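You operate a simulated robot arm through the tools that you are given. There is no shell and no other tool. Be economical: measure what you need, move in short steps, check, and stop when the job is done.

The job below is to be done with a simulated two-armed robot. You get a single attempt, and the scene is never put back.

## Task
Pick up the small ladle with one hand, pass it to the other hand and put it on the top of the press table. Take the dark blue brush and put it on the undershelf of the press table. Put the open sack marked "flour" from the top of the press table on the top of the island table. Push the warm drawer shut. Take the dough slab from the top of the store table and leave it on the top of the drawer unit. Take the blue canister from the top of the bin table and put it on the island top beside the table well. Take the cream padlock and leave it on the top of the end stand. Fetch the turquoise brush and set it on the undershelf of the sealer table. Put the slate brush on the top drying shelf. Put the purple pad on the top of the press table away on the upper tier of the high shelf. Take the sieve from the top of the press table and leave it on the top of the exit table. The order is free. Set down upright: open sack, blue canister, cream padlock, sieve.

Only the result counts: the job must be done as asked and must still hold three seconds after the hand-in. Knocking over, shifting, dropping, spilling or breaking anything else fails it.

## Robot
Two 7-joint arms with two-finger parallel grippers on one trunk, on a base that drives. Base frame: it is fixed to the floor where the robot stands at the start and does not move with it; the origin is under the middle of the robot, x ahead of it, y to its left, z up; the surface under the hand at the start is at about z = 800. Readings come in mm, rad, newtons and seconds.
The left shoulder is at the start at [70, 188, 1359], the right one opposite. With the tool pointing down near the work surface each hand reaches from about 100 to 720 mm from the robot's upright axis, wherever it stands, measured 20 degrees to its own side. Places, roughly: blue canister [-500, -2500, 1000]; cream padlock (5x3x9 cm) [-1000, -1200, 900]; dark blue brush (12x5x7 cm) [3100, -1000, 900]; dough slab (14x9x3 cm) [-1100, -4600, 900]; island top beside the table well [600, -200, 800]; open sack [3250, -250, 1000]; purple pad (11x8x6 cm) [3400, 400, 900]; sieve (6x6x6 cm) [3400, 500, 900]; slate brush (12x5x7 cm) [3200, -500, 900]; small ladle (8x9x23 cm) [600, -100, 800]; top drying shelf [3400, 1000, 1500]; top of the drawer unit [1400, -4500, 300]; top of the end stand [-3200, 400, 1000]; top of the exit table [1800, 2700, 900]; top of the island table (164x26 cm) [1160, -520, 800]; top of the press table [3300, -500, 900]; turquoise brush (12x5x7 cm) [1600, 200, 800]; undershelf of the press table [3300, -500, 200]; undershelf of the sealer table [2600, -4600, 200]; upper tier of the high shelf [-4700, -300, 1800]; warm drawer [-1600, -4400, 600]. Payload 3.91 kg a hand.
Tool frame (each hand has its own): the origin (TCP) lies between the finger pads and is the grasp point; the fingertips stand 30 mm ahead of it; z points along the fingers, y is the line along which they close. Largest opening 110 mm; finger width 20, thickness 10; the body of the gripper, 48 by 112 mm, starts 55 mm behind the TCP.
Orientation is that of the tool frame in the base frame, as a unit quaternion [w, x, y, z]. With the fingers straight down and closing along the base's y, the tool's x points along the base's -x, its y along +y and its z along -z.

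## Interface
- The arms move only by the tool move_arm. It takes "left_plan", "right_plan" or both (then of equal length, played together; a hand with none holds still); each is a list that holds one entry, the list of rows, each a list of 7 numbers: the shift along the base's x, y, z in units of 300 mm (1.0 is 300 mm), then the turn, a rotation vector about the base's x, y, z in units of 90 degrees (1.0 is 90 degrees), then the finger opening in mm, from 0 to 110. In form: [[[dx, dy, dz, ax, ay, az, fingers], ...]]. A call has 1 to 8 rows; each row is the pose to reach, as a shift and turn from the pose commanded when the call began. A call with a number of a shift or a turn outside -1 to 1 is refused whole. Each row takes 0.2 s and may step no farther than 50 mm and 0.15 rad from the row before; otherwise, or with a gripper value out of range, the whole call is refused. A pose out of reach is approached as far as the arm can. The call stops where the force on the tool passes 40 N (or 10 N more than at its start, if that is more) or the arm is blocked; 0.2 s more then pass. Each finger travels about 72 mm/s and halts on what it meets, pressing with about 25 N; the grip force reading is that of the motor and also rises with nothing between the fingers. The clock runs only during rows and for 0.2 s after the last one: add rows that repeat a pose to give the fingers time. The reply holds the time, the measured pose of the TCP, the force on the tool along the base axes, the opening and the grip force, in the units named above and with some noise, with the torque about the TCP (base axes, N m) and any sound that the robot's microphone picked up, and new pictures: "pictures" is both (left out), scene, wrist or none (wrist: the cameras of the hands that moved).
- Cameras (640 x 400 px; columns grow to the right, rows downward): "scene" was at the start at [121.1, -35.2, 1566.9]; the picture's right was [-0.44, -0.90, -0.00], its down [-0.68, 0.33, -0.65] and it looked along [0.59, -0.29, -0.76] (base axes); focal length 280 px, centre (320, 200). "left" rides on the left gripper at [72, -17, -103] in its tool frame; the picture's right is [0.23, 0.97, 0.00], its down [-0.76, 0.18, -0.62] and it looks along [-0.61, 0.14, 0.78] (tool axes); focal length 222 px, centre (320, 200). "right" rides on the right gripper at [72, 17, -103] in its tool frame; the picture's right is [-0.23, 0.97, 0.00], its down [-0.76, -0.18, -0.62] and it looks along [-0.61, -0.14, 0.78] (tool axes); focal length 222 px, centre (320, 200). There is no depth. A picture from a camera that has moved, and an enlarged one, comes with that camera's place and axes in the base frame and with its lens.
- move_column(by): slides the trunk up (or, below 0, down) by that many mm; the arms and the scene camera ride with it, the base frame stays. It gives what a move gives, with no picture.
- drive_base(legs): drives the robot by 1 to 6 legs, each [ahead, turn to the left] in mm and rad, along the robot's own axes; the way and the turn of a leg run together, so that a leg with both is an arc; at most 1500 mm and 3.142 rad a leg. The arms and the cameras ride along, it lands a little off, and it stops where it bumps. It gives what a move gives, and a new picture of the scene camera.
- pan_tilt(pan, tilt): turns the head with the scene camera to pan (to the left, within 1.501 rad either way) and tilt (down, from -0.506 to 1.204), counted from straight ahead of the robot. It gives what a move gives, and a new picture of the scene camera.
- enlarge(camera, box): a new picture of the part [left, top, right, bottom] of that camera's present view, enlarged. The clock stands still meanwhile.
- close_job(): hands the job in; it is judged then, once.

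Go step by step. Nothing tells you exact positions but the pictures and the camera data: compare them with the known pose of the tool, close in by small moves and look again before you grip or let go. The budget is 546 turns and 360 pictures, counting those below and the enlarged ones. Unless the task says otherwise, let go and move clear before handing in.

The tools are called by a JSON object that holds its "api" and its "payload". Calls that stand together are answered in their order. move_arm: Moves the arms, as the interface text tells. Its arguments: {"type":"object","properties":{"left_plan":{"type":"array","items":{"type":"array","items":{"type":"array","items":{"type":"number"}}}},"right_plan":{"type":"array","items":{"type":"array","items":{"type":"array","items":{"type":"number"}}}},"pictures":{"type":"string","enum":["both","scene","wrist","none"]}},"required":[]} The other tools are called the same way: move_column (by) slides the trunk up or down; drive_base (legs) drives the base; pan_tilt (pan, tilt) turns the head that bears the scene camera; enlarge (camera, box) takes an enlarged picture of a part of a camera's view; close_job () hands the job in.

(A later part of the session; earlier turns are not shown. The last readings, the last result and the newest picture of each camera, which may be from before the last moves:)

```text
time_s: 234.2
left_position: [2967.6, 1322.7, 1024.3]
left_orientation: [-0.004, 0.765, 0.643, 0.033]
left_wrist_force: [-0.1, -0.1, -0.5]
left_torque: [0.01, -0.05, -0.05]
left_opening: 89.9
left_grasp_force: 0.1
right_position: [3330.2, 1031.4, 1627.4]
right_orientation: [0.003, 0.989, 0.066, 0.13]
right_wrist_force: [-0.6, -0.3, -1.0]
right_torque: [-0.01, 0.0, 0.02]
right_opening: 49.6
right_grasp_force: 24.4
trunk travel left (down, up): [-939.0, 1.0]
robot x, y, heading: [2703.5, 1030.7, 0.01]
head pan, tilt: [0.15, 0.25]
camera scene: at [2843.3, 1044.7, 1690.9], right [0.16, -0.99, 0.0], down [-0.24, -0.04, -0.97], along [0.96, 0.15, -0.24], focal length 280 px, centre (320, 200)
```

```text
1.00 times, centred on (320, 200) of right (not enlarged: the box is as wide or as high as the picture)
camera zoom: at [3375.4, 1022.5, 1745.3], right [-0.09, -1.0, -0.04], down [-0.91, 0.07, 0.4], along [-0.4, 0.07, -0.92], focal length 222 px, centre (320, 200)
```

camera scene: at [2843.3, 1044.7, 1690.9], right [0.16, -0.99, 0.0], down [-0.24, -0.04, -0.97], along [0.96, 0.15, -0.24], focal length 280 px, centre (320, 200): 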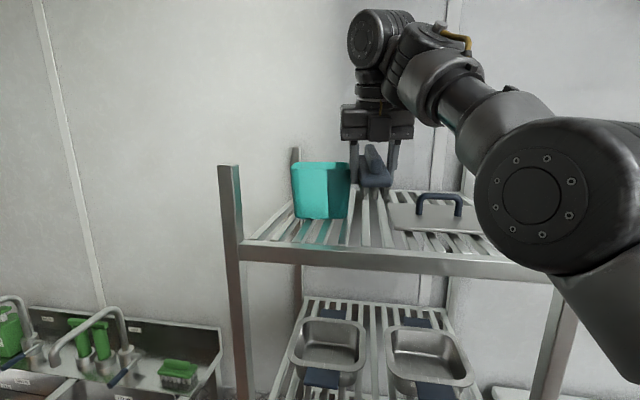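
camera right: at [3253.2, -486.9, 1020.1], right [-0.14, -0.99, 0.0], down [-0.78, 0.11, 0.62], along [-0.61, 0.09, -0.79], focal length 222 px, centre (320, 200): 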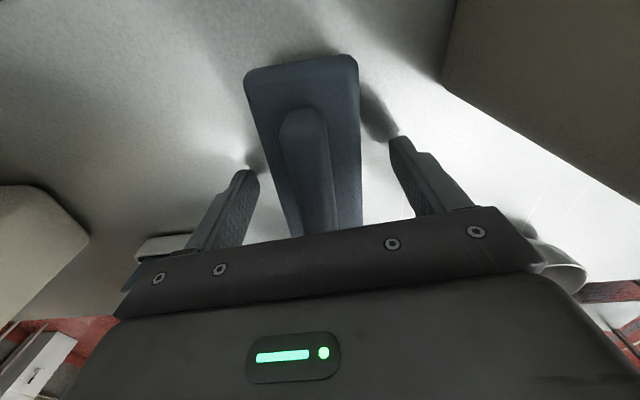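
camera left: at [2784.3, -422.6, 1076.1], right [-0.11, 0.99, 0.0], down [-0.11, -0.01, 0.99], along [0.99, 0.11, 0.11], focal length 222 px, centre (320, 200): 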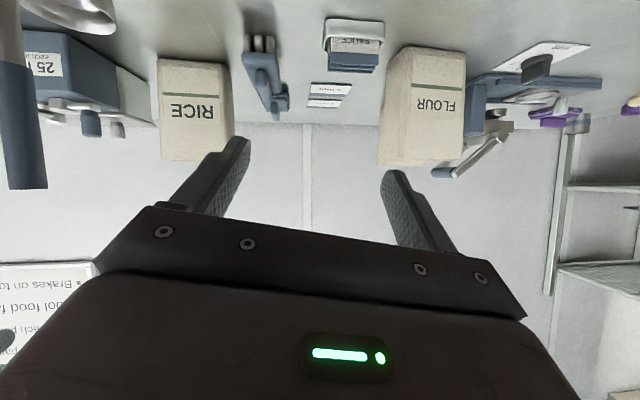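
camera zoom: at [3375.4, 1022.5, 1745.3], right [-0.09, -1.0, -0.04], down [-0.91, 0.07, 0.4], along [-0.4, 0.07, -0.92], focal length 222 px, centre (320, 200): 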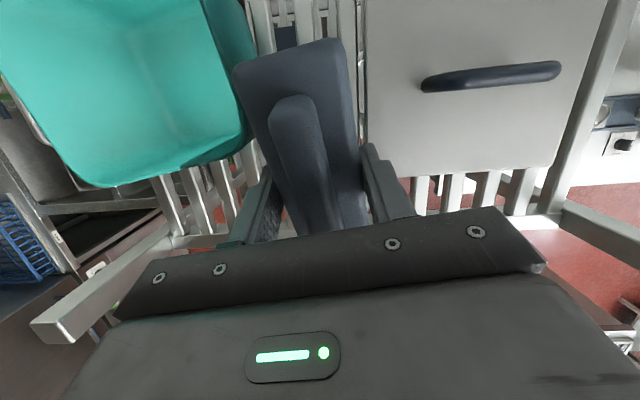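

Pot clearance is tight, so I'll shift 8 mm right, flatten the tilt while lowering, and step down to contact.

{"api": "move_arm", "payload": {"right_plan": [[[-0.015, -0.027, -0.05, 0, 0.02, 0, 20], [-0.015, -0.027, -0.12, 0, 0.05, 0, 20], [-0.015, -0.027, -0.17, 0, 0.075, 0, 20], [-0.015, -0.027, -0.2, 0, 0.085, 0, 20]]], "pictures": "wrist"}}

{"api": "enlarge", "payload": {"camera": "scene", "box": [240, 130, 480, 280]}}

```text
time_s: 235.2
left_position: [2969.6, 1322.9, 1024.1]
left_orientation: [-0.006, 0.765, 0.643, 0.032]
left_wrist_force: [0.2, -0.4, 0.1]
left_torque: [-0.02, 0.0, -0.02]
left_opening: 90.2
left_grasp_force: 0.1
right_position: [3340.7, 1028.5, 1569.8]
right_orientation: [-0.003, 0.996, 0.066, 0.063]
right_wrist_force: [0.7, -0.2, -0.6]
right_torque: [-0.02, -0.04, 0.01]
right_opening: 49.6
right_grasp_force: 24.8
right hand out of reach, approached as far as the arm can: row 2, 3, 4
trunk travel left (down, up): [-939.0, 1.0]
robot x, y, heading: [2700.5, 1030.8, 0.008]
head pan, tilt: [0.15, 0.25]
camera right: at [3401.5, 1019.2, 1681.2], right [-0.1, -1.0, -0.03], down [-0.85, 0.07, 0.52], along [-0.52, 0.07, -0.85], focal length 222 px, centre (320, 200)
```

right: 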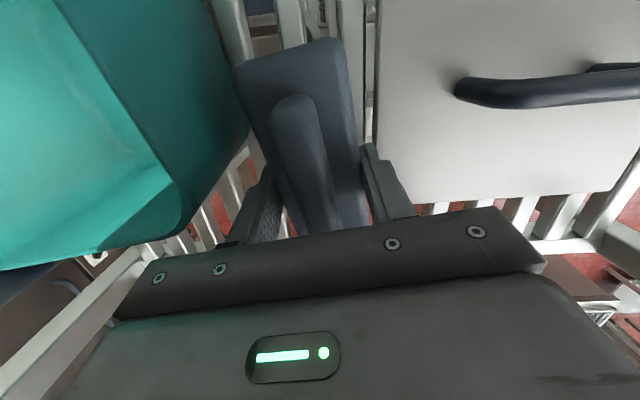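

```text
2.67 times, centred on (360, 205) of scene
camera zoom: at [2847.8, 1044.0, 1690.5], right [0.16, -0.99, 0.0], down [-0.24, -0.04, -0.97], along [0.96, 0.15, -0.25], focal length 748 px, centre (213, 187)
```

zoom: 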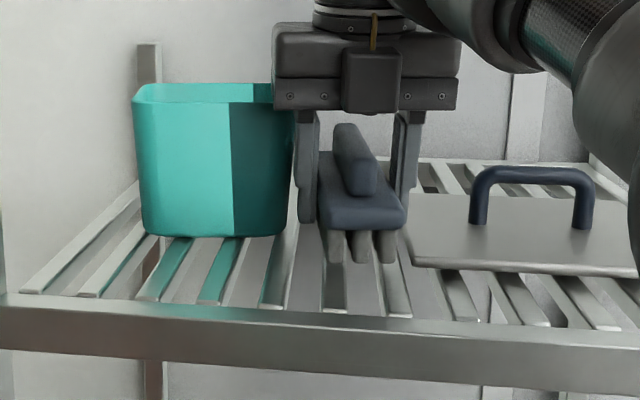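

{"api": "move_arm", "payload": {"right_plan": [[[0, -0.005, -0.02, 0, 0, 0, 20], [0, -0.005, -0.035, 0, 0, 0, 20], [0, -0.005, -0.05, 0, 0, 0, 20], [0, -0.005, -0.065, 0, 0, 0, 20]]], "pictures": "none"}}

{"api": "enlarge", "payload": {"camera": "scene", "box": [240, 130, 480, 280]}}

```text
time_s: 236.2
left_position: [2967.3, 1323.0, 1023.4]
left_orientation: [-0.004, 0.765, 0.644, 0.032]
left_wrist_force: [-0.2, 0.5, 0.1]
left_torque: [0.02, -0.04, 0.02]
left_opening: 90.2
left_grasp_force: 0.0
right_position: [3344.0, 1028.9, 1552.5]
right_orientation: [-0.003, 0.996, 0.067, 0.066]
right_wrist_force: [3.9, 0.7, 19.3]
right_torque: [0.03, -0.12, 0.06]
right_opening: 50.0
right_grasp_force: 25.0
right hand out of reach, approached as far as the arm can: row 2, 3, 4
trunk travel left (down, up): [-939.0, 1.0]
robot x, y, heading: [2704.3, 1027.4, 0.007]
head pan, tilt: [0.15, 0.25]
```

```text
2.67 times, centred on (360, 205) of scene
camera zoom: at [2845.0, 1045.1, 1690.9], right [0.16, -0.99, 0.0], down [-0.24, -0.04, -0.97], along [0.96, 0.15, -0.25], focal length 748 px, centre (213, 187)
```

zoom: 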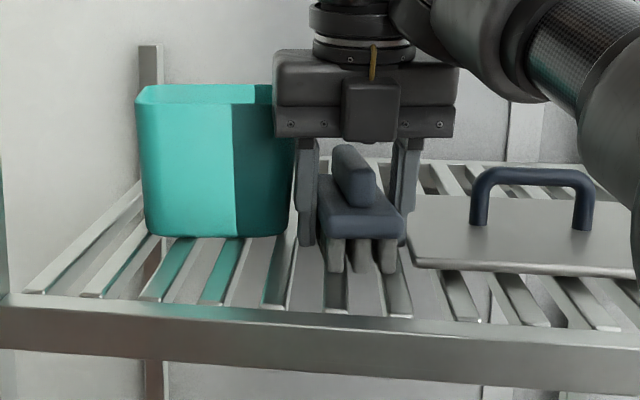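

Contact felt. Opening a little and lifting.

{"api": "move_arm", "payload": {"right_plan": [[[0, 0, 0.01, 0, 0, 0, 50], [0, 0, 0.01, 0, 0, 0, 62], [0, 0, 0.01, 0, 0, 0, 62], [0, 0, 0.06, 0, -0.01, 0, 62], [0, 0, 0.14, 0, -0.04, 0, 62], [0, 0, 0.22, 0, -0.07, 0, 62], [0, 0, 0.3, 0, -0.1, 0, 62]]], "pictures": "none"}}

{"api": "enlarge", "payload": {"camera": "scene", "box": [240, 130, 480, 280]}}

```text
time_s: 237.8
left_position: [2968.4, 1323.1, 1024.8]
left_orientation: [-0.007, 0.764, 0.644, 0.033]
left_wrist_force: [-0.4, 0.1, 0.5]
left_torque: [0.02, -0.03, 0.0]
left_opening: 89.9
left_grasp_force: 0.0
right_position: [3344.6, 1007.3, 1639.4]
right_orientation: [0.003, 0.988, 0.066, 0.142]
right_wrist_force: [0.3, -0.7, 0.7]
right_torque: [0.0, 0.01, 0.01]
right_opening: 62.0
right_grasp_force: 0.0
right hand out of reach, approached as far as the arm can: row 7
trunk travel left (down, up): [-939.0, 1.0]
robot x, y, heading: [2701.6, 1031.7, 0.012]
head pan, tilt: [0.15, 0.25]
```

```text
2.67 times, centred on (360, 205) of scene
camera zoom: at [2846.8, 1042.4, 1690.5], right [0.16, -0.99, 0.0], down [-0.24, -0.04, -0.97], along [0.96, 0.15, -0.25], focal length 748 px, centre (213, 187)
```

zoom: 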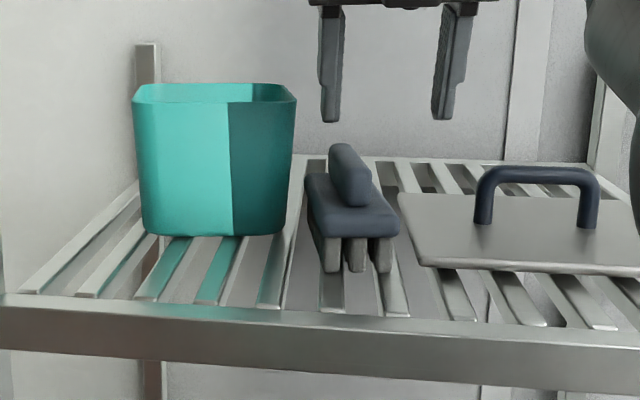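

Slate brush rests on the top drying shelf. Next, the sieve: I'll back out and move in front of the table's left end.

{"api": "drive_base", "payload": {"legs": [[-250, 0], [0, -0.75], [0, -0.75], [360, 0], [0, 0.75], [0, 0.73]]}}

{"api": "pan_tilt", "payload": {"pan": -0.1, "tilt": 0.65}}

```text
time_s: 240.2
left_position: [2727.8, 1313.7, 1019.1]
left_orientation: [-0.007, 0.779, 0.627, 0.03]
left_wrist_force: [0.1, 0.7, 0.1]
left_torque: [0.02, 0.0, -0.01]
left_opening: 89.8
left_grasp_force: 0.1
right_position: [3091.4, 985.2, 1637.4]
right_orientation: [0.007, 0.989, 0.048, 0.14]
right_wrist_force: [0.4, 0.9, 0.8]
right_torque: [-0.01, 0.0, -0.03]
right_opening: 61.9
right_grasp_force: 0.0
trunk travel left (down, up): [-939.0, 1.0]
robot x, y, heading: [2450.2, 1029.3, -0.034]
head pan, tilt: [0.15, 0.25]
stopped in leg 2: the robot was blocked; the commanded pose is now the measured one
camera scene: at [2596.2, 1040.0, 1690.3], right [0.12, -0.99, 0.0], down [-0.25, -0.03, -0.97], along [0.96, 0.12, -0.25], focal length 280 px, centre (320, 200)
```

scene: 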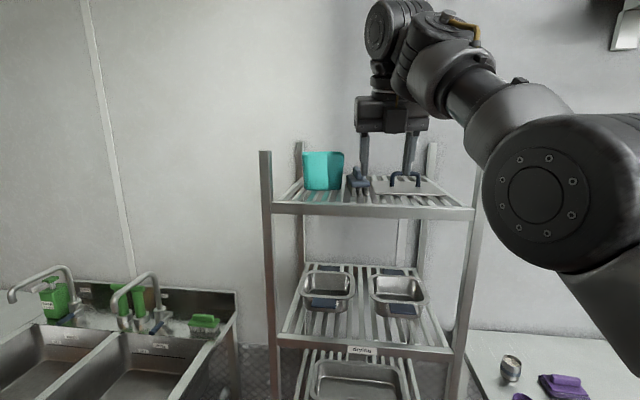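

```text
time_s: 241.1
left_position: [2726.5, 1310.7, 1021.0]
left_orientation: [-0.009, 0.778, 0.627, 0.032]
left_wrist_force: [0.4, -0.1, -0.2]
left_torque: [-0.01, 0.03, 0.03]
left_opening: 90.0
left_grasp_force: 0.1
right_position: [3090.4, 981.3, 1638.0]
right_orientation: [0.004, 0.989, 0.048, 0.141]
right_wrist_force: [1.2, 0.5, -1.4]
right_torque: [-0.03, 0.03, 0.01]
right_opening: 62.0
right_grasp_force: 0.1
trunk travel left (down, up): [-939.0, 1.0]
robot x, y, heading: [2448.6, 1030.9, -0.032]
head pan, tilt: [-0.099, 0.649]
camera scene: at [2587.4, 1013.5, 1654.1], right [-0.13, -0.99, 0.0], down [-0.6, 0.08, -0.8], along [0.79, -0.1, -0.6], focal length 280 px, centre (320, 200)
```

scene: 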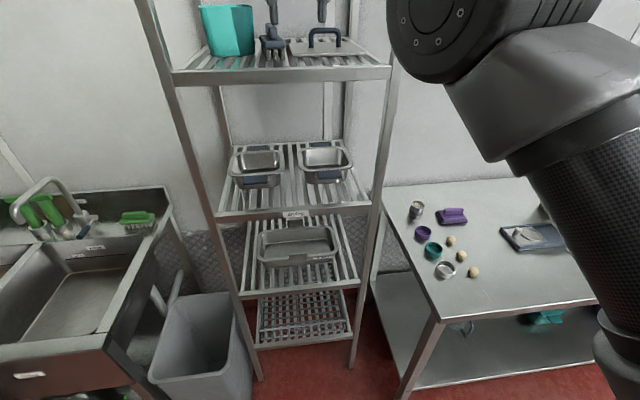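

{"api": "drive_base", "payload": {"legs": [[0, -0.7], [0, -0.7], [365, 0]]}}

{"api": "drive_base", "payload": {"legs": [[0, 0.7], [0, 0.7]]}}

```text
time_s: 247.1
left_position: [2830.6, 443.0, 1020.0]
left_orientation: [0.014, 0.999, -0.021, 0.028]
left_wrist_force: [-0.1, -0.3, -0.4]
left_torque: [0.03, 0.0, -0.01]
left_opening: 90.0
left_grasp_force: 0.0
right_position: [2570.6, 28.5, 1640.0]
right_orientation: [0.097, 0.788, -0.599, 0.107]
right_wrist_force: [0.5, 0.7, 0.2]
right_torque: [0.0, 0.03, 0.0]
right_opening: 62.2
right_grasp_force: 0.1
trunk travel left (down, up): [-939.0, 1.0]
robot x, y, heading: [2501.8, 666.1, -1.424]
head pan, tilt: [-0.099, 0.649]
camera scene: at [2515.8, 531.2, 1654.3], right [-1.0, -0.05, 0.0], down [-0.03, 0.6, -0.8], along [0.04, -0.8, -0.6], focal length 280 px, centre (320, 200)
```

scene: 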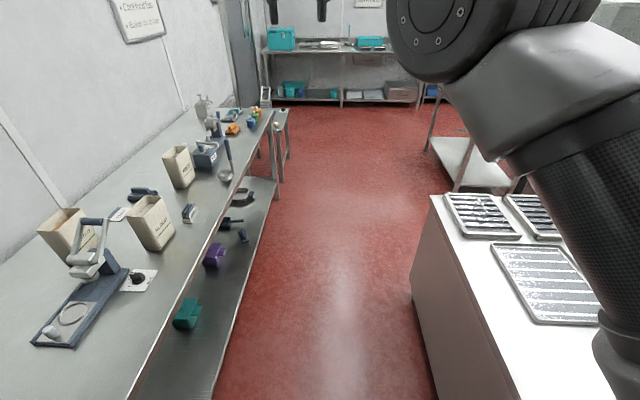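

```text
time_s: 251.3
left_position: [2773.6, 953.2, 1020.7]
left_orientation: [-0.008, 0.772, 0.635, 0.031]
left_wrist_force: [-0.2, -0.1, -1.2]
left_torque: [0.01, -0.04, 0.0]
left_opening: 89.8
left_grasp_force: 0.0
right_position: [3145.1, 632.4, 1639.1]
right_orientation: [0.004, 0.988, 0.058, 0.141]
right_wrist_force: [-0.2, 0.7, 0.0]
right_torque: [-0.02, -0.04, 0.03]
right_opening: 61.9
right_grasp_force: 0.1
trunk travel left (down, up): [-939.0, 1.0]
robot x, y, heading: [2506.1, 662.5, -0.006]
head pan, tilt: [-0.099, 0.649]
camera scene: at [2641.4, 653.7, 1654.0], right [-0.11, -0.99, 0.0], down [-0.6, 0.07, -0.8], along [0.79, -0.08, -0.6], focal length 280 px, centre (320, 200)
```

scene: 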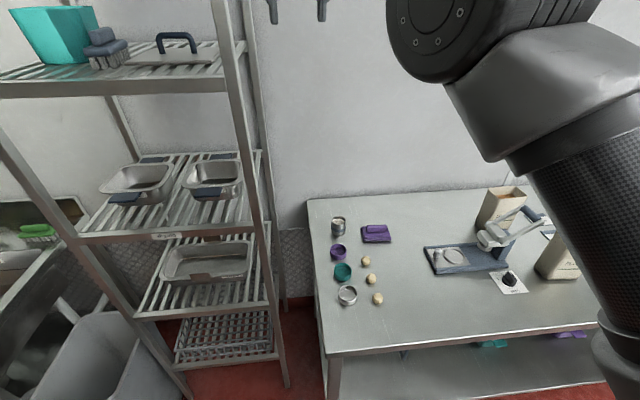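

{"api": "drive_base", "payload": {"legs": [[185, 0]]}}

{"api": "move_arm", "payload": {"right_plan": [[[0, -0.05, -0.14, 0, 0, 0, 90], [0, -0.1, -0.28, 0, 0, 0, 90], [0, -0.15, -0.42, 0, 0, 0, 90], [0, -0.2, -0.56, 0, 0, 0, 90], [0, -0.25, -0.7, 0, 0, 0, 90], [0, -0.3, -0.84, 0, 0, 0, 90], [0, -0.35, -0.98, 0, 0, 0, 90]]], "pictures": "none"}}

```text
time_s: 252.8
left_position: [2954.8, 953.6, 1021.8]
left_orientation: [-0.008, 0.771, 0.635, 0.031]
left_wrist_force: [-0.7, -0.9, -0.3]
left_torque: [0.0, -0.02, 0.02]
left_opening: 90.0
left_grasp_force: 0.0
right_position: [3323.7, 635.8, 1640.1]
right_orientation: [0.004, 0.988, 0.059, 0.143]
right_wrist_force: [-0.4, 0.4, -0.1]
right_torque: [0.01, -0.02, -0.02]
right_opening: 61.7
right_grasp_force: 0.0
trunk travel left (down, up): [-939.0, 1.0]
robot x, y, heading: [2686.7, 663.5, -0.001]
head pan, tilt: [-0.099, 0.649]
camera scene: at [2820.2, 654.5, 1654.6], right [-0.1, -0.99, 0.0], down [-0.6, 0.06, -0.8], along [0.79, -0.08, -0.6], focal length 280 px, centre (320, 200)
```

scene: 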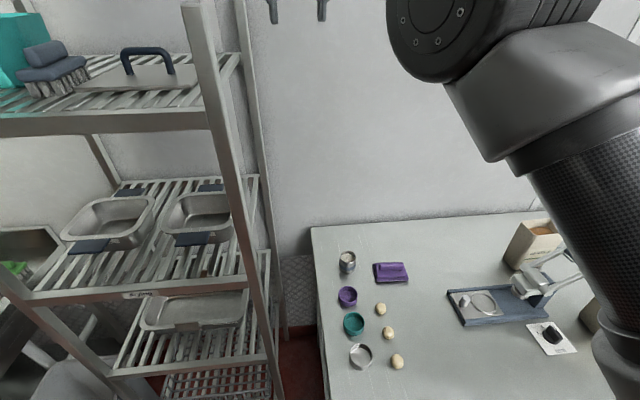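

```text
time_s: 254.4
left_position: [2960.2, 952.9, 1019.8]
left_orientation: [-0.01, 0.771, 0.636, 0.031]
left_wrist_force: [-0.2, -1.0, 0.1]
left_torque: [0.04, 0.0, 0.04]
left_opening: 89.9
left_grasp_force: 0.2
right_position: [3419.7, 547.8, 1369.7]
right_orientation: [0.004, 0.988, 0.06, 0.141]
right_wrist_force: [0.2, -0.1, -0.5]
right_torque: [0.03, 0.05, 0.05]
right_opening: 90.4
right_grasp_force: 0.0
right hand out of reach, approached as far as the arm can: row 1, 2, 3, 4, 5, 6, 7
trunk travel left (down, up): [-939.0, 1.0]
robot x, y, heading: [2688.7, 664.6, -0.014]
head pan, tilt: [-0.099, 0.649]
```

{"api": "move_arm", "payload": {"right_plan": [[[0, -0.03, -0.14, 0, 0, 0, 90], [0, -0.06, -0.28, 0, 0, 0, 90], [0, -0.09, -0.42, 0, 0, 0, 90], [0, -0.12, -0.56, 0, 0, 0, 90], [0, -0.15, -0.7, 0, 0, 0, 90], [0.02, -0.16, -0.84, 0, 0, 0, 90], [0.02, -0.16, -0.98, 0, 0, 0, 90], [0.02, -0.16, -0.98, 0, 0, 0, 90]]], "pictures": "wrist"}}

{"api": "enlarge", "payload": {"camera": "scene", "box": [300, 220, 480, 332]}}

```text
time_s: 256.2
left_position: [2957.6, 953.0, 1020.2]
left_orientation: [-0.009, 0.772, 0.635, 0.032]
left_wrist_force: [0.5, -0.1, 0.0]
left_torque: [0.0, 0.0, 0.0]
left_opening: 90.1
left_grasp_force: 0.0
right_position: [3422.2, 497.3, 1078.0]
right_orientation: [0.004, 0.988, 0.059, 0.142]
right_wrist_force: [0.1, -0.3, -0.6]
right_torque: [-0.01, -0.01, 0.02]
right_opening: 89.9
right_grasp_force: 0.0
right hand out of reach, approached as far as the arm can: row 2, 3
trunk travel left (down, up): [-939.0, 1.0]
robot x, y, heading: [2689.4, 665.2, -0.003]
head pan, tilt: [-0.099, 0.649]
camera right: at [3463.3, 487.4, 1198.1], right [-0.1, -0.99, -0.04], down [-0.92, 0.08, 0.38], along [-0.37, 0.08, -0.92], focal length 222 px, centre (320, 200)
```

right: 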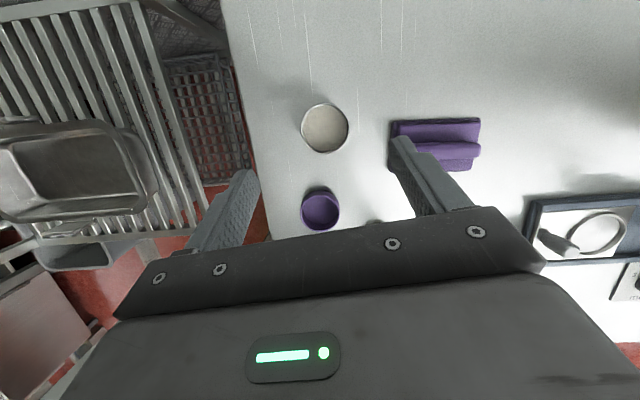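

```text
3.56 times, centred on (390, 276) of scene
camera zoom: at [2824.9, 653.2, 1654.1], right [-0.1, -0.99, 0.0], down [-0.6, 0.06, -0.8], along [0.79, -0.08, -0.6], focal length 997 px, centre (71, -70)
```

zoom: 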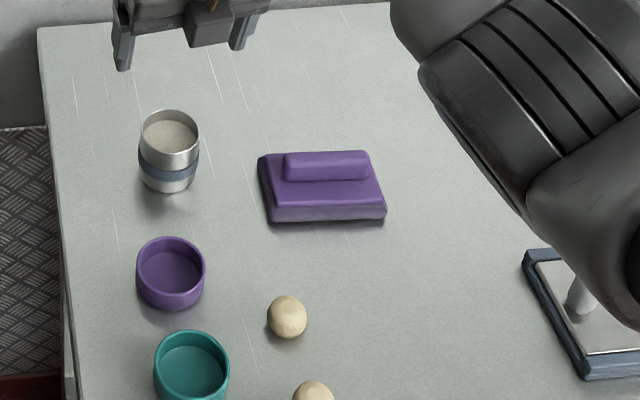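

The sieve is the metal shaker at [3445,495], open top with contents. Descend around it and grip.

{"api": "move_arm", "payload": {"right_plan": [[[0.05, -0.007, -0.1, 0, 0, 0, 90], [0.077, -0.007, -0.25, 0, 0, 0, 90], [0.077, -0.007, -0.4, 0, 0, 0, 90], [0.077, -0.007, -0.54, 0, 0, 0, 90], [0.077, -0.007, -0.55, 0, 0, 0, 90]]], "pictures": "wrist"}}

```text
time_s: 257.4
left_position: [2957.5, 953.9, 1019.7]
left_orientation: [-0.008, 0.771, 0.636, 0.031]
left_wrist_force: [0.1, 0.6, 0.2]
left_torque: [0.0, 0.01, 0.04]
left_opening: 90.0
left_grasp_force: 0.0
right_position: [3428.3, 495.9, 953.2]
right_orientation: [0.004, 0.988, 0.059, 0.142]
right_wrist_force: [-0.6, -0.4, 0.1]
right_torque: [0.01, 0.0, 0.0]
right_opening: 89.9
right_grasp_force: 0.1
right hand out of reach, approached as far as the arm can: row 3, 4, 5
trunk travel left (down, up): [-939.0, 1.0]
robot x, y, heading: [2689.7, 665.5, -0.004]
head pan, tilt: [-0.099, 0.649]
camera right: at [3471.0, 485.8, 1074.1], right [-0.1, -0.99, -0.04], down [-0.92, 0.08, 0.38], along [-0.38, 0.07, -0.92], focal length 222 px, centre (320, 200)
```

right: 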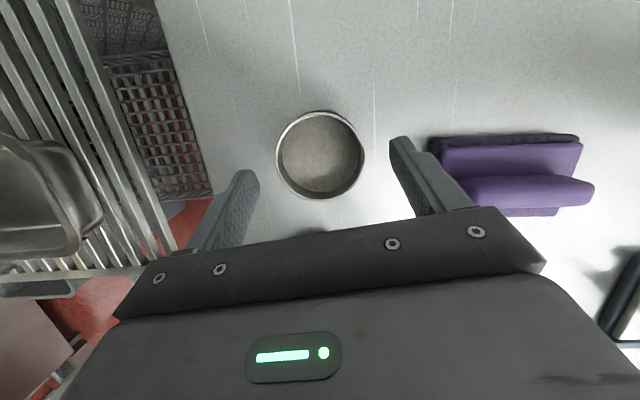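

At reach limit; I'll tilt the tool a further 9° to gain reach rather than crowd the table.

{"api": "move_arm", "payload": {"right_plan": [[[0.02, 0, -0.03, 0, -0.06, 0, 90], [0.05, 0, -0.07, 0, -0.1, 0, 90], [0.05, 0, -0.12, 0, -0.1, 0, 90], [0.05, 0, -0.14, 0, -0.1, 0, 90]]], "pictures": "wrist"}}

```text
time_s: 258.4
left_position: [2958.6, 953.8, 1019.9]
left_orientation: [-0.008, 0.772, 0.635, 0.03]
left_wrist_force: [-0.1, 0.0, -0.2]
left_torque: [-0.05, -0.01, 0.0]
left_opening: 90.0
left_grasp_force: 0.0
right_position: [3435.2, 494.3, 921.3]
right_orientation: [0.008, 0.974, 0.059, 0.219]
right_wrist_force: [-0.2, -0.8, 0.0]
right_torque: [0.01, 0.03, -0.02]
right_opening: 90.1
right_grasp_force: 0.0
right hand out of reach, approached as far as the arm can: row 2, 3, 4
trunk travel left (down, up): [-939.0, 1.0]
robot x, y, heading: [2690.2, 665.3, -0.001]
head pan, tilt: [-0.099, 0.649]
camera right: at [3458.5, 484.3, 1047.5], right [-0.1, -0.99, -0.06], down [-0.97, 0.08, 0.23], along [-0.23, 0.08, -0.97], focal length 222 px, centre (320, 200)
```

right: 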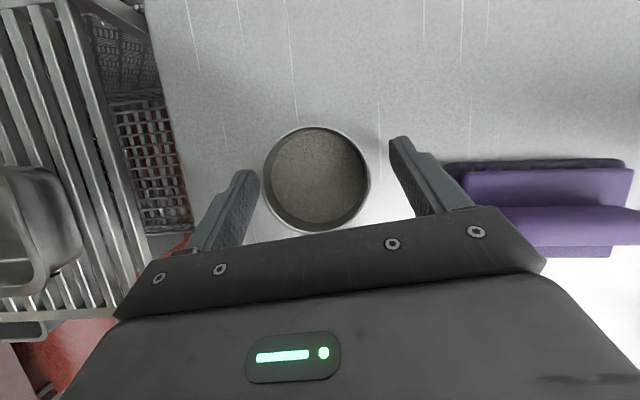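

{"api": "move_arm", "payload": {"right_plan": [[[0, 0, 0, 0, 0, 0, 65], [0, 0, 0, 0, 0, 0, 40], [0, 0, 0, 0, 0, 0, 40], [0, 0, 0, 0, 0, 0, 40], [0, 0, 0, 0, 0, 0, 40]]], "pictures": "wrist"}}

```text
time_s: 259.6
left_position: [2956.5, 954.7, 1021.2]
left_orientation: [-0.008, 0.772, 0.635, 0.031]
left_wrist_force: [-0.3, -0.1, -0.3]
left_torque: [-0.04, 0.0, 0.01]
left_opening: 90.0
left_grasp_force: 0.1
right_position: [3436.9, 494.6, 924.0]
right_orientation: [0.008, 0.974, 0.06, 0.219]
right_wrist_force: [0.6, -0.3, 0.7]
right_torque: [0.1, 0.01, 0.01]
right_opening: 54.9
right_grasp_force: 25.5
trunk travel left (down, up): [-939.0, 1.0]
robot x, y, heading: [2689.0, 664.4, -0.011]
head pan, tilt: [-0.099, 0.649]
camera right: at [3458.4, 484.6, 1048.3], right [-0.1, -0.99, -0.05], down [-0.97, 0.08, 0.23], along [-0.23, 0.08, -0.97], focal length 222 px, centre (320, 200)
```

right: 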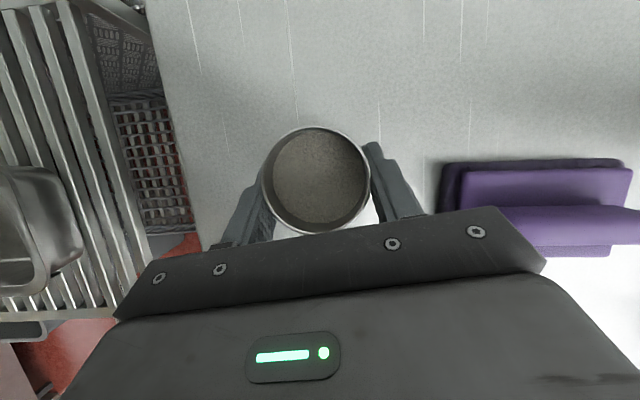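

Sieve gripped. Lift, pull back a bit, and then head to the exit table (the drain table left of the dishwasher).

{"api": "move_arm", "payload": {"right_plan": [[[0, 0, 0.05, 0, 0, 0, 40], [0, 0, 0.15, 0, 0, 0, 40], [0, 0, 0.3, 0, 0, 0, 40], [-0.1, 0, 0.42, 0, 0, 0, 40], [-0.2, 0, 0.54, 0, 0, 0, 40], [-0.3, 0, 0.64, 0, 0, 0, 40], [-0.4, 0, 0.7, 0, 0, 0, 40]]], "pictures": "wrist"}}

{"api": "drive_base", "payload": {"legs": [[-240, 0]]}}

```text
time_s: 261.2
left_position: [2955.2, 954.8, 1019.7]
left_orientation: [-0.008, 0.771, 0.636, 0.03]
left_wrist_force: [-0.4, 0.4, -0.2]
left_torque: [-0.01, -0.05, -0.01]
left_opening: 90.1
left_grasp_force: 0.0
right_position: [3317.2, 479.0, 1133.6]
right_orientation: [0.022, 0.974, 0.054, 0.22]
right_wrist_force: [-0.8, -0.3, -0.8]
right_torque: [0.01, -0.03, 0.0]
right_opening: 55.0
right_grasp_force: 25.2
trunk travel left (down, up): [-939.0, 1.0]
robot x, y, heading: [2690.9, 662.9, 0.0]
head pan, tilt: [-0.099, 0.649]
camera right: at [3339.2, 471.4, 1259.0], right [-0.11, -0.99, -0.03], down [-0.97, 0.1, 0.23], along [-0.22, 0.06, -0.97], focal length 222 px, centre (320, 200)
```

right: 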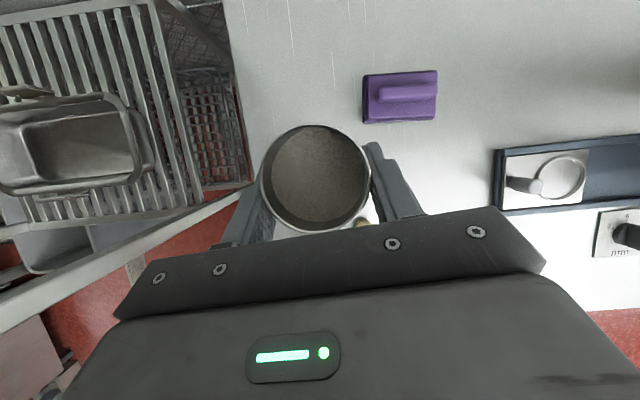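

```text
time_s: 263.0
left_position: [2720.9, 954.8, 1020.3]
left_orientation: [-0.009, 0.772, 0.635, 0.03]
left_wrist_force: [-0.1, -1.2, 1.1]
left_torque: [0.02, 0.01, -0.01]
left_opening: 89.9
left_grasp_force: 0.2
right_position: [3082.4, 480.8, 1132.1]
right_orientation: [0.019, 0.974, 0.053, 0.219]
right_wrist_force: [-0.6, -0.1, -1.4]
right_torque: [0.02, -0.02, -0.03]
right_opening: 55.0
right_grasp_force: 25.3
trunk travel left (down, up): [-939.0, 1.0]
robot x, y, heading: [2449.3, 668.4, -0.008]
head pan, tilt: [-0.099, 0.649]
camera scene: at [2588.8, 655.7, 1653.8], right [-0.11, -0.99, 0.0], down [-0.6, 0.06, -0.8], along [0.79, -0.08, -0.61], focal length 280 px, centre (320, 200)
```

scene: 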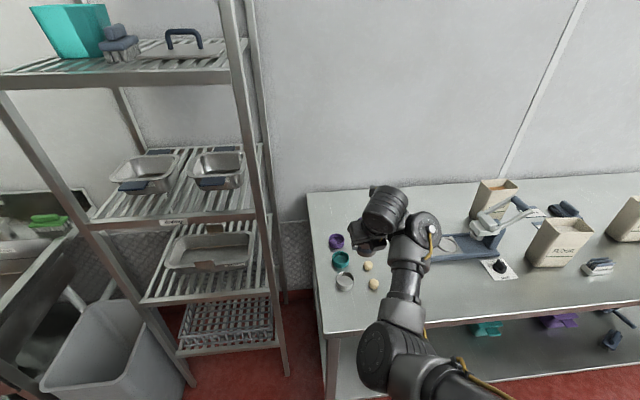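

{"api": "drive_base", "payload": {"legs": [[0, 0.75], [0, 0.82], [850, 0]]}}

{"api": "drive_base", "payload": {"legs": [[0, 0.6], [0, 0.6], [740, 0]]}}

{"api": "drive_base", "payload": {"legs": [[0, -0.6], [0, -0.6]]}}

```text
time_s: 271.7
left_position: [2169.2, 1799.9, 1020.6]
left_orientation: [-0.027, 0.099, 0.995, 0.016]
left_wrist_force: [-0.7, -0.2, -0.6]
left_torque: [-0.02, -0.01, -0.03]
left_opening: 90.3
left_grasp_force: 0.1
right_position: [2646.8, 2158.9, 1133.5]
right_orientation: [-0.14, 0.654, 0.723, 0.171]
right_wrist_force: [0.5, 0.5, -0.3]
right_torque: [0.02, 0.0, 0.0]
right_opening: 54.7
right_grasp_force: 25.0
trunk travel left (down, up): [-939.0, 1.0]
robot x, y, heading: [2458.7, 1527.1, 1.554]
head pan, tilt: [-0.099, 0.649]
camera scene: at [2467.8, 1663.2, 1654.1], right [0.99, -0.11, 0.0], down [-0.07, -0.6, -0.8], along [0.09, 0.79, -0.6], focal length 280 px, centre (320, 200)
```

scene: 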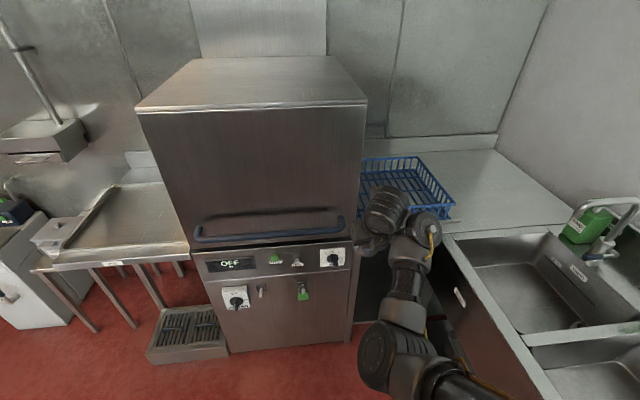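

```text
time_s: 279.0
left_position: [1417.8, 1650.7, 1020.7]
left_orientation: [-0.032, -0.473, 0.881, -0.002]
left_wrist_force: [-0.1, -0.2, 0.0]
left_torque: [0.0, 0.0, 0.03]
left_opening: 89.7
left_grasp_force: 0.0
right_position: [1267.2, 2231.3, 1132.0]
right_orientation: [-0.212, 0.14, 0.965, 0.064]
right_wrist_force: [-0.1, 0.1, -0.6]
right_torque: [-0.01, 0.0, 0.01]
right_opening: 55.0
right_grasp_force: 25.0
trunk travel left (down, up): [-939.0, 1.0]
robot x, y, heading: [1775.2, 1817.3, 2.739]
head pan, tilt: [-0.099, 0.649]
camera scene: at [1656.8, 1875.4, 1654.1], right [0.48, 0.88, 0.0], down [0.53, -0.29, -0.8], along [-0.7, 0.38, -0.6], focal length 280 px, centre (320, 200)
```

scene: 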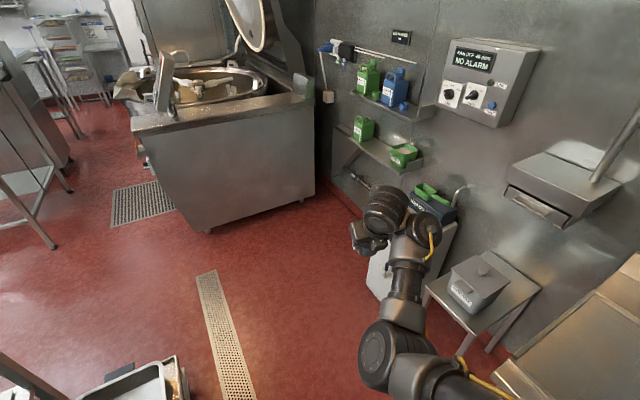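

```text
time_s: 282.7
left_position: [1494.5, 2092.4, 1020.9]
left_orientation: [-0.027, 0.109, 0.994, 0.016]
left_wrist_force: [0.4, 0.4, -1.4]
left_torque: [0.0, 0.0, 0.02]
left_opening: 90.1
left_grasp_force: 0.0
right_position: [1984.1, 2440.9, 1132.5]
right_orientation: [-0.136, 0.662, 0.716, 0.172]
right_wrist_force: [0.1, -0.8, -1.2]
right_torque: [-0.04, -0.03, 0.02]
right_opening: 55.0
right_grasp_force: 25.1
trunk travel left (down, up): [-939.0, 1.0]
robot x, y, heading: [1778.5, 1818.6, 1.535]
head pan, tilt: [-0.099, 0.649]
camera scene: at [1791.1, 1951.3, 1654.0], right [0.99, -0.13, 0.0], down [-0.08, -0.6, -0.8], along [0.11, 0.79, -0.6], focal length 280 px, centre (320, 200)
```

scene: 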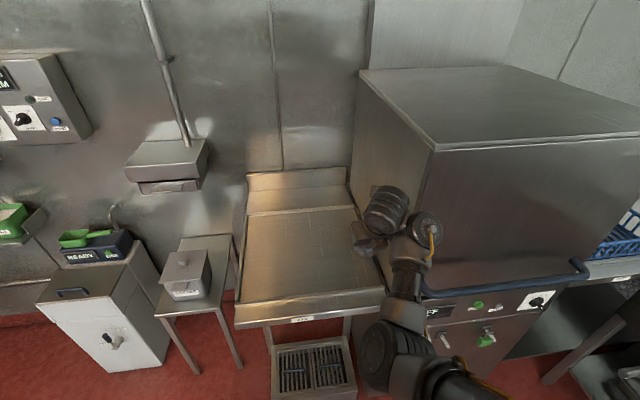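

Exit table spans about x 1608–2073, y 2435–2950. I'll turn slightly left and go in to place near its middle.

{"api": "drive_base", "payload": {"legs": [[0, 0.2], [130, 0]]}}

{"api": "enlarge", "payload": {"camera": "right", "box": [0, 0, 640, 400]}}

```text
time_s: 284.7
left_position: [1424.5, 2157.1, 1020.3]
left_orientation: [-0.029, 0.008, 0.999, 0.013]
left_wrist_force: [-0.7, 0.0, -0.4]
left_torque: [0.03, -0.01, 0.02]
left_opening: 90.2
left_grasp_force: 0.1
right_position: [1832.0, 2596.3, 1133.0]
right_orientation: [-0.154, 0.587, 0.779, 0.158]
right_wrist_force: [0.3, -0.1, -1.2]
right_torque: [-0.01, 0.05, 0.04]
right_opening: 54.9
right_grasp_force: 24.7
trunk travel left (down, up): [-939.0, 1.0]
robot x, y, heading: [1757.9, 1941.8, 1.736]
head pan, tilt: [-0.099, 0.649]
camera scene: at [1742.5, 2076.1, 1654.3], right [1.0, 0.07, 0.0], down [0.04, -0.6, -0.8], along [-0.05, 0.8, -0.6], focal length 280 px, centre (320, 200)
```

scene: 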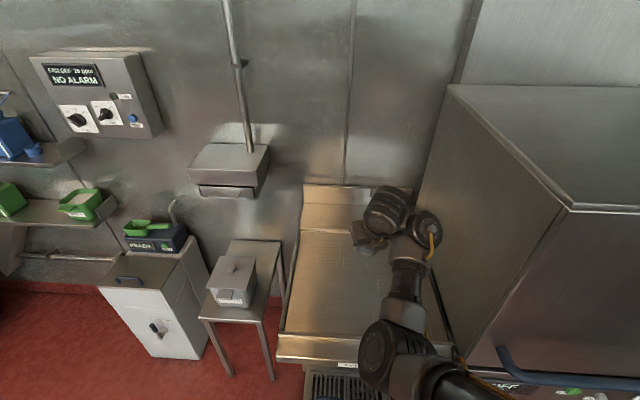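

```text
1.00 times, centred on (320, 200) of right (not enlarged: the box is as wide or as high as the picture)
camera zoom: at [1834.9, 2618.2, 1258.7], right [1.0, 0.06, -0.03], down [0.06, -0.97, 0.23], along [-0.02, -0.23, -0.97], focal length 222 px, centre (320, 200)
```

zoom: 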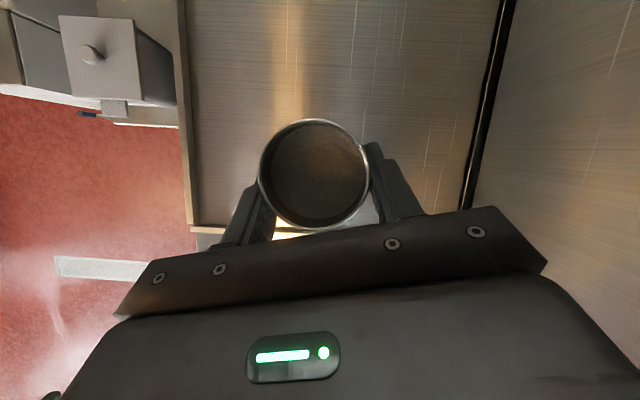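

{"api": "move_arm", "payload": {"right_plan": [[[0, 0, -0.14, 0, 0, 0, 40], [0, 0, -0.28, 0, 0, 0, 40], [0, 0, -0.42, 0, 0, 0, 40], [0, 0, -0.52, 0, 0, 0, 40], [0, 0, -0.55, 0, 0, 0, 40]]], "pictures": "scene"}}

```text
time_s: 285.9
left_position: [1424.7, 2158.3, 1020.2]
left_orientation: [-0.028, 0.01, 0.999, 0.013]
left_wrist_force: [-0.3, -0.2, -0.3]
left_torque: [0.01, -0.01, -0.01]
left_opening: 89.9
left_grasp_force: 0.0
right_position: [1831.0, 2597.4, 967.3]
right_orientation: [-0.153, 0.587, 0.779, 0.158]
right_wrist_force: [1.0, -0.2, -1.4]
right_torque: [-0.01, 0.0, -0.01]
right_opening: 54.6
right_grasp_force: 24.8
trunk travel left (down, up): [-939.0, 1.0]
robot x, y, heading: [1756.9, 1943.4, 1.738]
head pan, tilt: [-0.099, 0.649]
camera scene: at [1742.3, 2078.4, 1654.0], right [1.0, 0.07, 0.0], down [0.04, -0.6, -0.8], along [-0.05, 0.79, -0.6], focal length 280 px, centre (320, 200)
```

scene: 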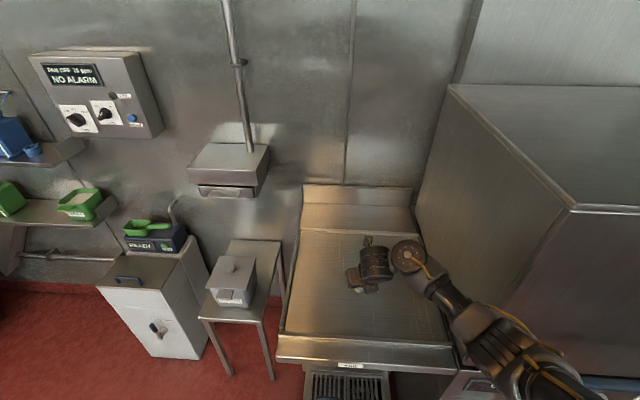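

{"api": "move_arm", "payload": {"right_plan": [[[0, 0, -0.03, 0, 0, 0, 40], [0, 0, -0.06, 0, 0, 0, 40], [0, 0, -0.09, 0, 0, 0, 40], [0, 0, -0.11, 0, 0, 0, 40]]], "pictures": "none"}}

```text
time_s: 286.9
left_position: [1424.1, 2158.5, 1019.6]
left_orientation: [-0.028, 0.009, 0.999, 0.012]
left_wrist_force: [0.0, 0.1, -0.2]
left_torque: [0.01, 0.02, 0.01]
left_opening: 89.9
left_grasp_force: 0.1
right_position: [1832.6, 2596.7, 935.9]
right_orientation: [-0.153, 0.587, 0.779, 0.158]
right_wrist_force: [-0.3, -0.2, -1.6]
right_torque: [0.03, 0.0, 0.03]
right_opening: 54.7
right_grasp_force: 25.0
trunk travel left (down, up): [-939.0, 1.0]
robot x, y, heading: [1755.7, 1942.1, 1.739]
head pan, tilt: [-0.099, 0.649]
```

{"api": "move_arm", "payload": {"right_plan": [[[0, 0, -0.015, 0, 0, 0, 40], [0, 0, -0.03, 0, 0, 0, 40], [0, 0, -0.045, 0, 0, 0, 40], [0, 0, -0.06, 0, 0, 0, 40]]], "pictures": "none"}}

```text
time_s: 287.9
left_position: [1424.0, 2155.0, 1020.6]
left_orientation: [-0.029, 0.009, 0.999, 0.014]
left_wrist_force: [0.1, -0.5, -0.1]
left_torque: [-0.01, -0.01, 0.02]
left_opening: 90.0
left_grasp_force: 0.1
right_position: [1831.7, 2598.6, 921.1]
right_orientation: [-0.157, 0.587, 0.778, 0.16]
right_wrist_force: [1.0, -0.1, 16.9]
right_torque: [0.01, 0.38, 0.03]
right_opening: 55.3
right_grasp_force: 25.2
trunk travel left (down, up): [-939.0, 1.0]
robot x, y, heading: [1754.2, 1943.6, 1.731]
head pan, tilt: [-0.099, 0.649]
```

Contact. Release and lift.

{"api": "move_arm", "payload": {"right_plan": [[[0, 0, 0.012, 0, 0, 0, 50], [0, 0, 0.012, 0, 0, 0, 85], [0, 0, 0.012, 0, 0, 0, 85], [0, 0, 0.012, 0, 0, 0, 85], [0, 0, 0.12, 0, 0, 0, 85], [0, 0, 0.26, 0, 0, 0, 85], [0, 0, 0.4, 0, 0, 0, 85], [0, 0, 0.54, 0, 0, 0, 85]]], "pictures": "wrist"}}

```text
time_s: 289.9
left_position: [1424.6, 2155.7, 1019.7]
left_orientation: [-0.032, 0.022, 0.999, 0.031]
left_wrist_force: [-0.8, 1.2, -0.4]
left_torque: [-0.01, -0.02, -0.03]
left_opening: 90.0
left_grasp_force: 0.0
right_position: [1835.9, 2591.3, 1081.3]
right_orientation: [-0.151, 0.589, 0.777, 0.164]
right_wrist_force: [1.0, 0.0, -1.6]
right_torque: [-0.05, 0.06, 0.02]
right_opening: 84.8
right_grasp_force: 0.0
trunk travel left (down, up): [-939.0, 1.0]
robot x, y, heading: [1755.3, 1938.7, 1.726]
head pan, tilt: [-0.099, 0.649]
stopped in row 8 (right hand): the arm was blocked; the commanded pose is now the measured one
camera right: at [1837.6, 2611.8, 1206.1], right [1.0, 0.05, -0.02], down [0.05, -0.97, 0.22], along [-0.01, -0.22, -0.97], focal length 222 px, centre (320, 200)
```

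right: 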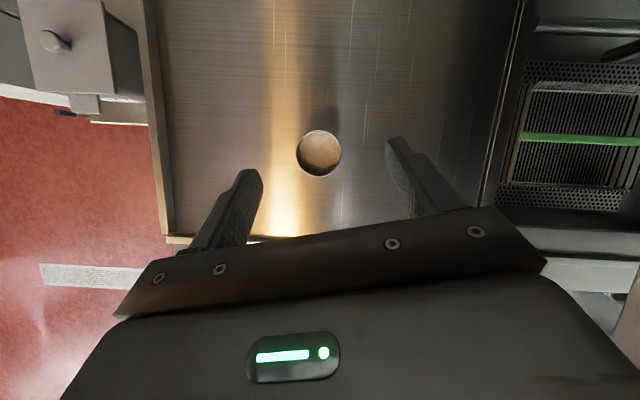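

Sieve is upright on the exit table. The elbow came close to the dishwasher, so back straight off and return for the purple pad.

{"api": "drive_base", "payload": {"legs": [[-300, 0]]}}

```text
time_s: 290.6
left_position: [1407.3, 2175.2, 1000.8]
left_orientation: [-0.021, 0.011, 1.0, 0.017]
left_wrist_force: [-0.2, 0.6, 0.8]
left_torque: [-0.03, -0.03, 0.0]
left_opening: 90.2
left_grasp_force: 0.0
right_position: [1803.7, 2621.9, 1055.4]
right_orientation: [-0.136, 0.582, 0.787, 0.151]
right_wrist_force: [-1.7, 0.0, -1.3]
right_torque: [0.07, -0.16, -0.07]
right_opening: 85.0
right_grasp_force: 0.0
trunk travel left (down, up): [-939.0, 1.0]
robot x, y, heading: [1755.2, 1936.5, 1.727]
head pan, tilt: [-0.099, 0.649]
stopped in leg 1: the robot was blocked; the commanded pose is now the measured one
camera scene: at [1712.0, 2061.5, 1655.1], right [1.0, 0.06, 0.02], down [0.05, -0.6, -0.8], along [-0.04, 0.8, -0.6], focal length 280 px, centre (320, 200)
```

scene: 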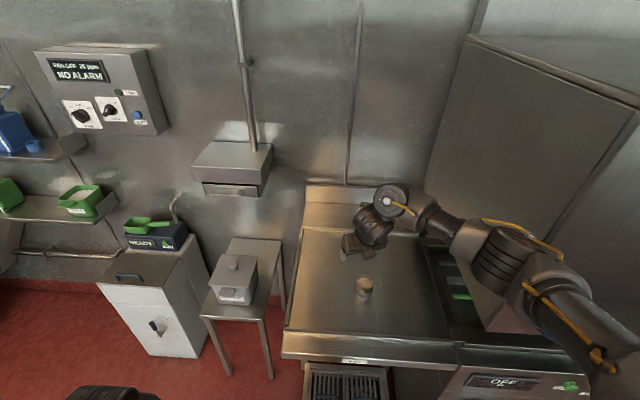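

The dishwasher hood seems to have been lifted by the arm. I need a look before doing anything else.

{"api": "pan_tilt", "payload": {"pan": -0.7, "tilt": 0.4}}

```text
time_s: 291.6
left_position: [1407.5, 2182.6, 999.1]
left_orientation: [-0.025, 0.023, 0.999, 0.023]
left_wrist_force: [0.3, 0.5, -0.6]
left_torque: [0.0, 0.0, -0.04]
left_opening: 90.1
left_grasp_force: 0.0
right_position: [1806.7, 2629.5, 1053.5]
right_orientation: [-0.138, 0.581, 0.788, 0.149]
right_wrist_force: [-0.2, 0.2, 0.4]
right_torque: [0.02, 0.01, -0.03]
right_opening: 84.9
right_grasp_force: 0.1
trunk travel left (down, up): [-939.0, 1.0]
robot x, y, heading: [1755.4, 1933.6, 1.732]
head pan, tilt: [-0.7, 0.4]
camera scene: at [1733.6, 2062.7, 1680.2], right [0.86, -0.51, 0.03], down [-0.16, -0.33, -0.93], along [0.49, 0.79, -0.37], focal length 280 px, centre (320, 200)
```

scene: 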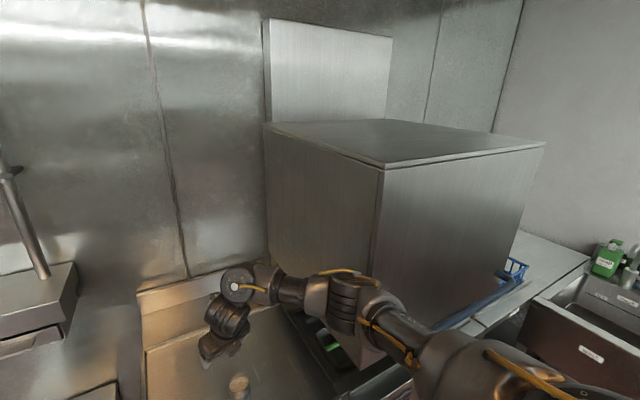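

The hood is resting on my raised elbow. I'll retrace: re-centre over the sieve and lower the arm so the hood comes back down.

{"api": "move_arm", "payload": {"right_plan": [[[0.04, -0.05, 0, 0, 0, 0, 85], [0.08, -0.1, 0, 0, 0, 0, 85], [0.08, -0.1, -0.05, 0, 0, 0, 85], [0.08, -0.1, -0.1, 0, 0, 0, 85]]], "pictures": "both"}}

```text
time_s: 292.0
left_position: [1416.6, 2188.9, 1001.5]
left_orientation: [-0.035, 0.062, 0.997, 0.039]
left_wrist_force: [-0.5, 0.6, 0.0]
left_torque: [-0.03, 0.01, -0.01]
left_opening: 90.1
left_grasp_force: 0.0
right_position: [1825.4, 2622.5, 1057.1]
right_orientation: [-0.146, 0.581, 0.787, 0.147]
right_wrist_force: [-1.1, 0.3, 0.9]
right_torque: [-0.06, -0.08, -0.02]
right_opening: 85.0
right_grasp_force: 0.0
trunk travel left (down, up): [-939.0, 1.0]
robot x, y, heading: [1758.7, 1935.2, 1.732]
head pan, tilt: [-0.7, 0.4]
stopped in row 1 (left hand): the arm was blocked; the commanded pose is now the measured one
camera scene: at [1686.7, 2052.6, 1683.2], right [0.86, -0.51, 0.05], down [-0.14, -0.33, -0.93], along [0.49, 0.8, -0.35], focal length 280 px, centre (320, 200)
camera right: at [1826.9, 2647.7, 1181.4], right [1.0, 0.08, -0.03], down [0.08, -0.96, 0.25], along [-0.01, -0.25, -0.97], focal length 222 px, centre (320, 200)
```

scene: 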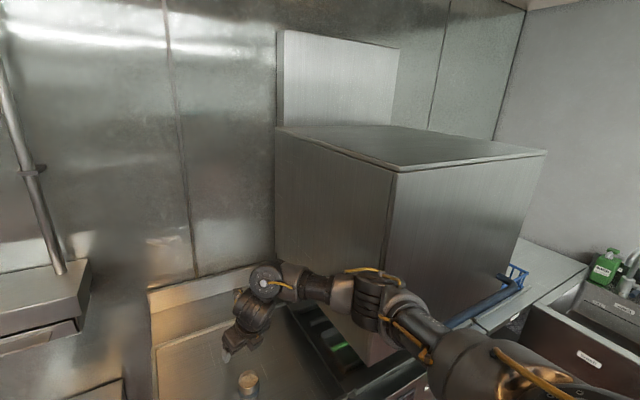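
right: 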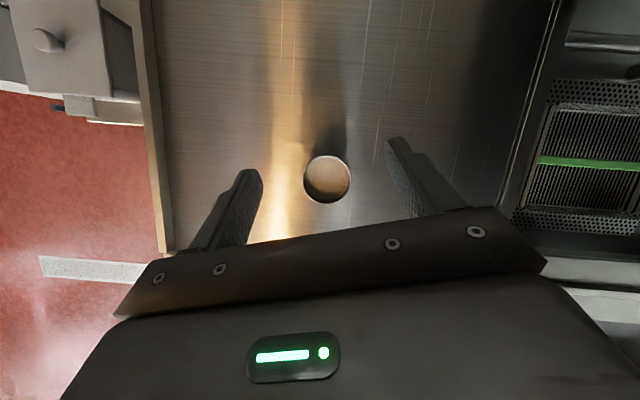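

{"api": "move_arm", "payload": {"right_plan": [[[0, -0.04, -0.12, 0, 0, 0, 85], [0, -0.06, -0.25, 0, 0, 0, 85], [0, -0.06, -0.38, 0, 0, 0, 85]]], "pictures": "none"}}

```text
time_s: 292.3
left_position: [1482.6, 2203.3, 1015.9]
left_orientation: [-0.046, 0.108, 0.988, 0.097]
left_wrist_force: [62.3, 239.5, -281.9]
left_torque: [-21.55, -10.95, -14.31]
left_opening: 90.2
left_grasp_force: 0.1
right_position: [1884.7, 2611.9, 1031.9]
right_orientation: [-0.175, 0.577, 0.786, 0.133]
right_wrist_force: [0.5, 0.4, 0.5]
right_torque: [0.02, 0.02, 0.04]
right_opening: 85.2
right_grasp_force: 0.1
trunk travel left (down, up): [-939.0, 1.0]
robot x, y, heading: [1757.7, 1932.5, 1.736]
head pan, tilt: [-0.7, 0.4]
stopped in row 1 (left hand): the arm was blocked; the commanded pose is now the measured one
```

{"api": "pan_tilt", "payload": {"pan": 0.5, "tilt": 0.8}}

```text
time_s: 293.7
left_position: [1479.0, 2195.7, 1014.8]
left_orientation: [-0.054, 0.132, 0.986, 0.083]
left_wrist_force: [69.2, 216.7, 19.1]
left_torque: [-29.71, 10.89, -13.28]
left_opening: 90.2
left_grasp_force: 0.1
right_position: [1886.3, 2614.5, 1036.3]
right_orientation: [-0.174, 0.58, 0.784, 0.137]
right_wrist_force: [-0.3, 0.9, -0.4]
right_torque: [-0.03, -0.02, 0.0]
right_opening: 84.7
right_grasp_force: 0.1
trunk travel left (down, up): [-939.0, 1.0]
robot x, y, heading: [1753.9, 1931.5, 1.737]
head pan, tilt: [0.499, 0.799]
camera scene: at [1606.8, 2019.3, 1642.7], right [0.79, 0.62, 0.06], down [0.48, -0.55, -0.68], along [-0.39, 0.56, -0.73], focal length 280 px, centre (320, 200)
```

scene: 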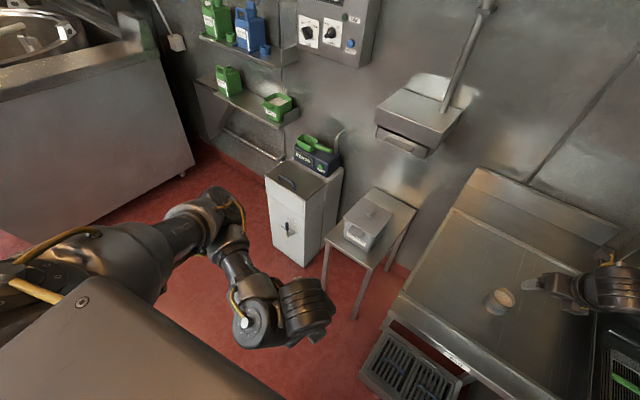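

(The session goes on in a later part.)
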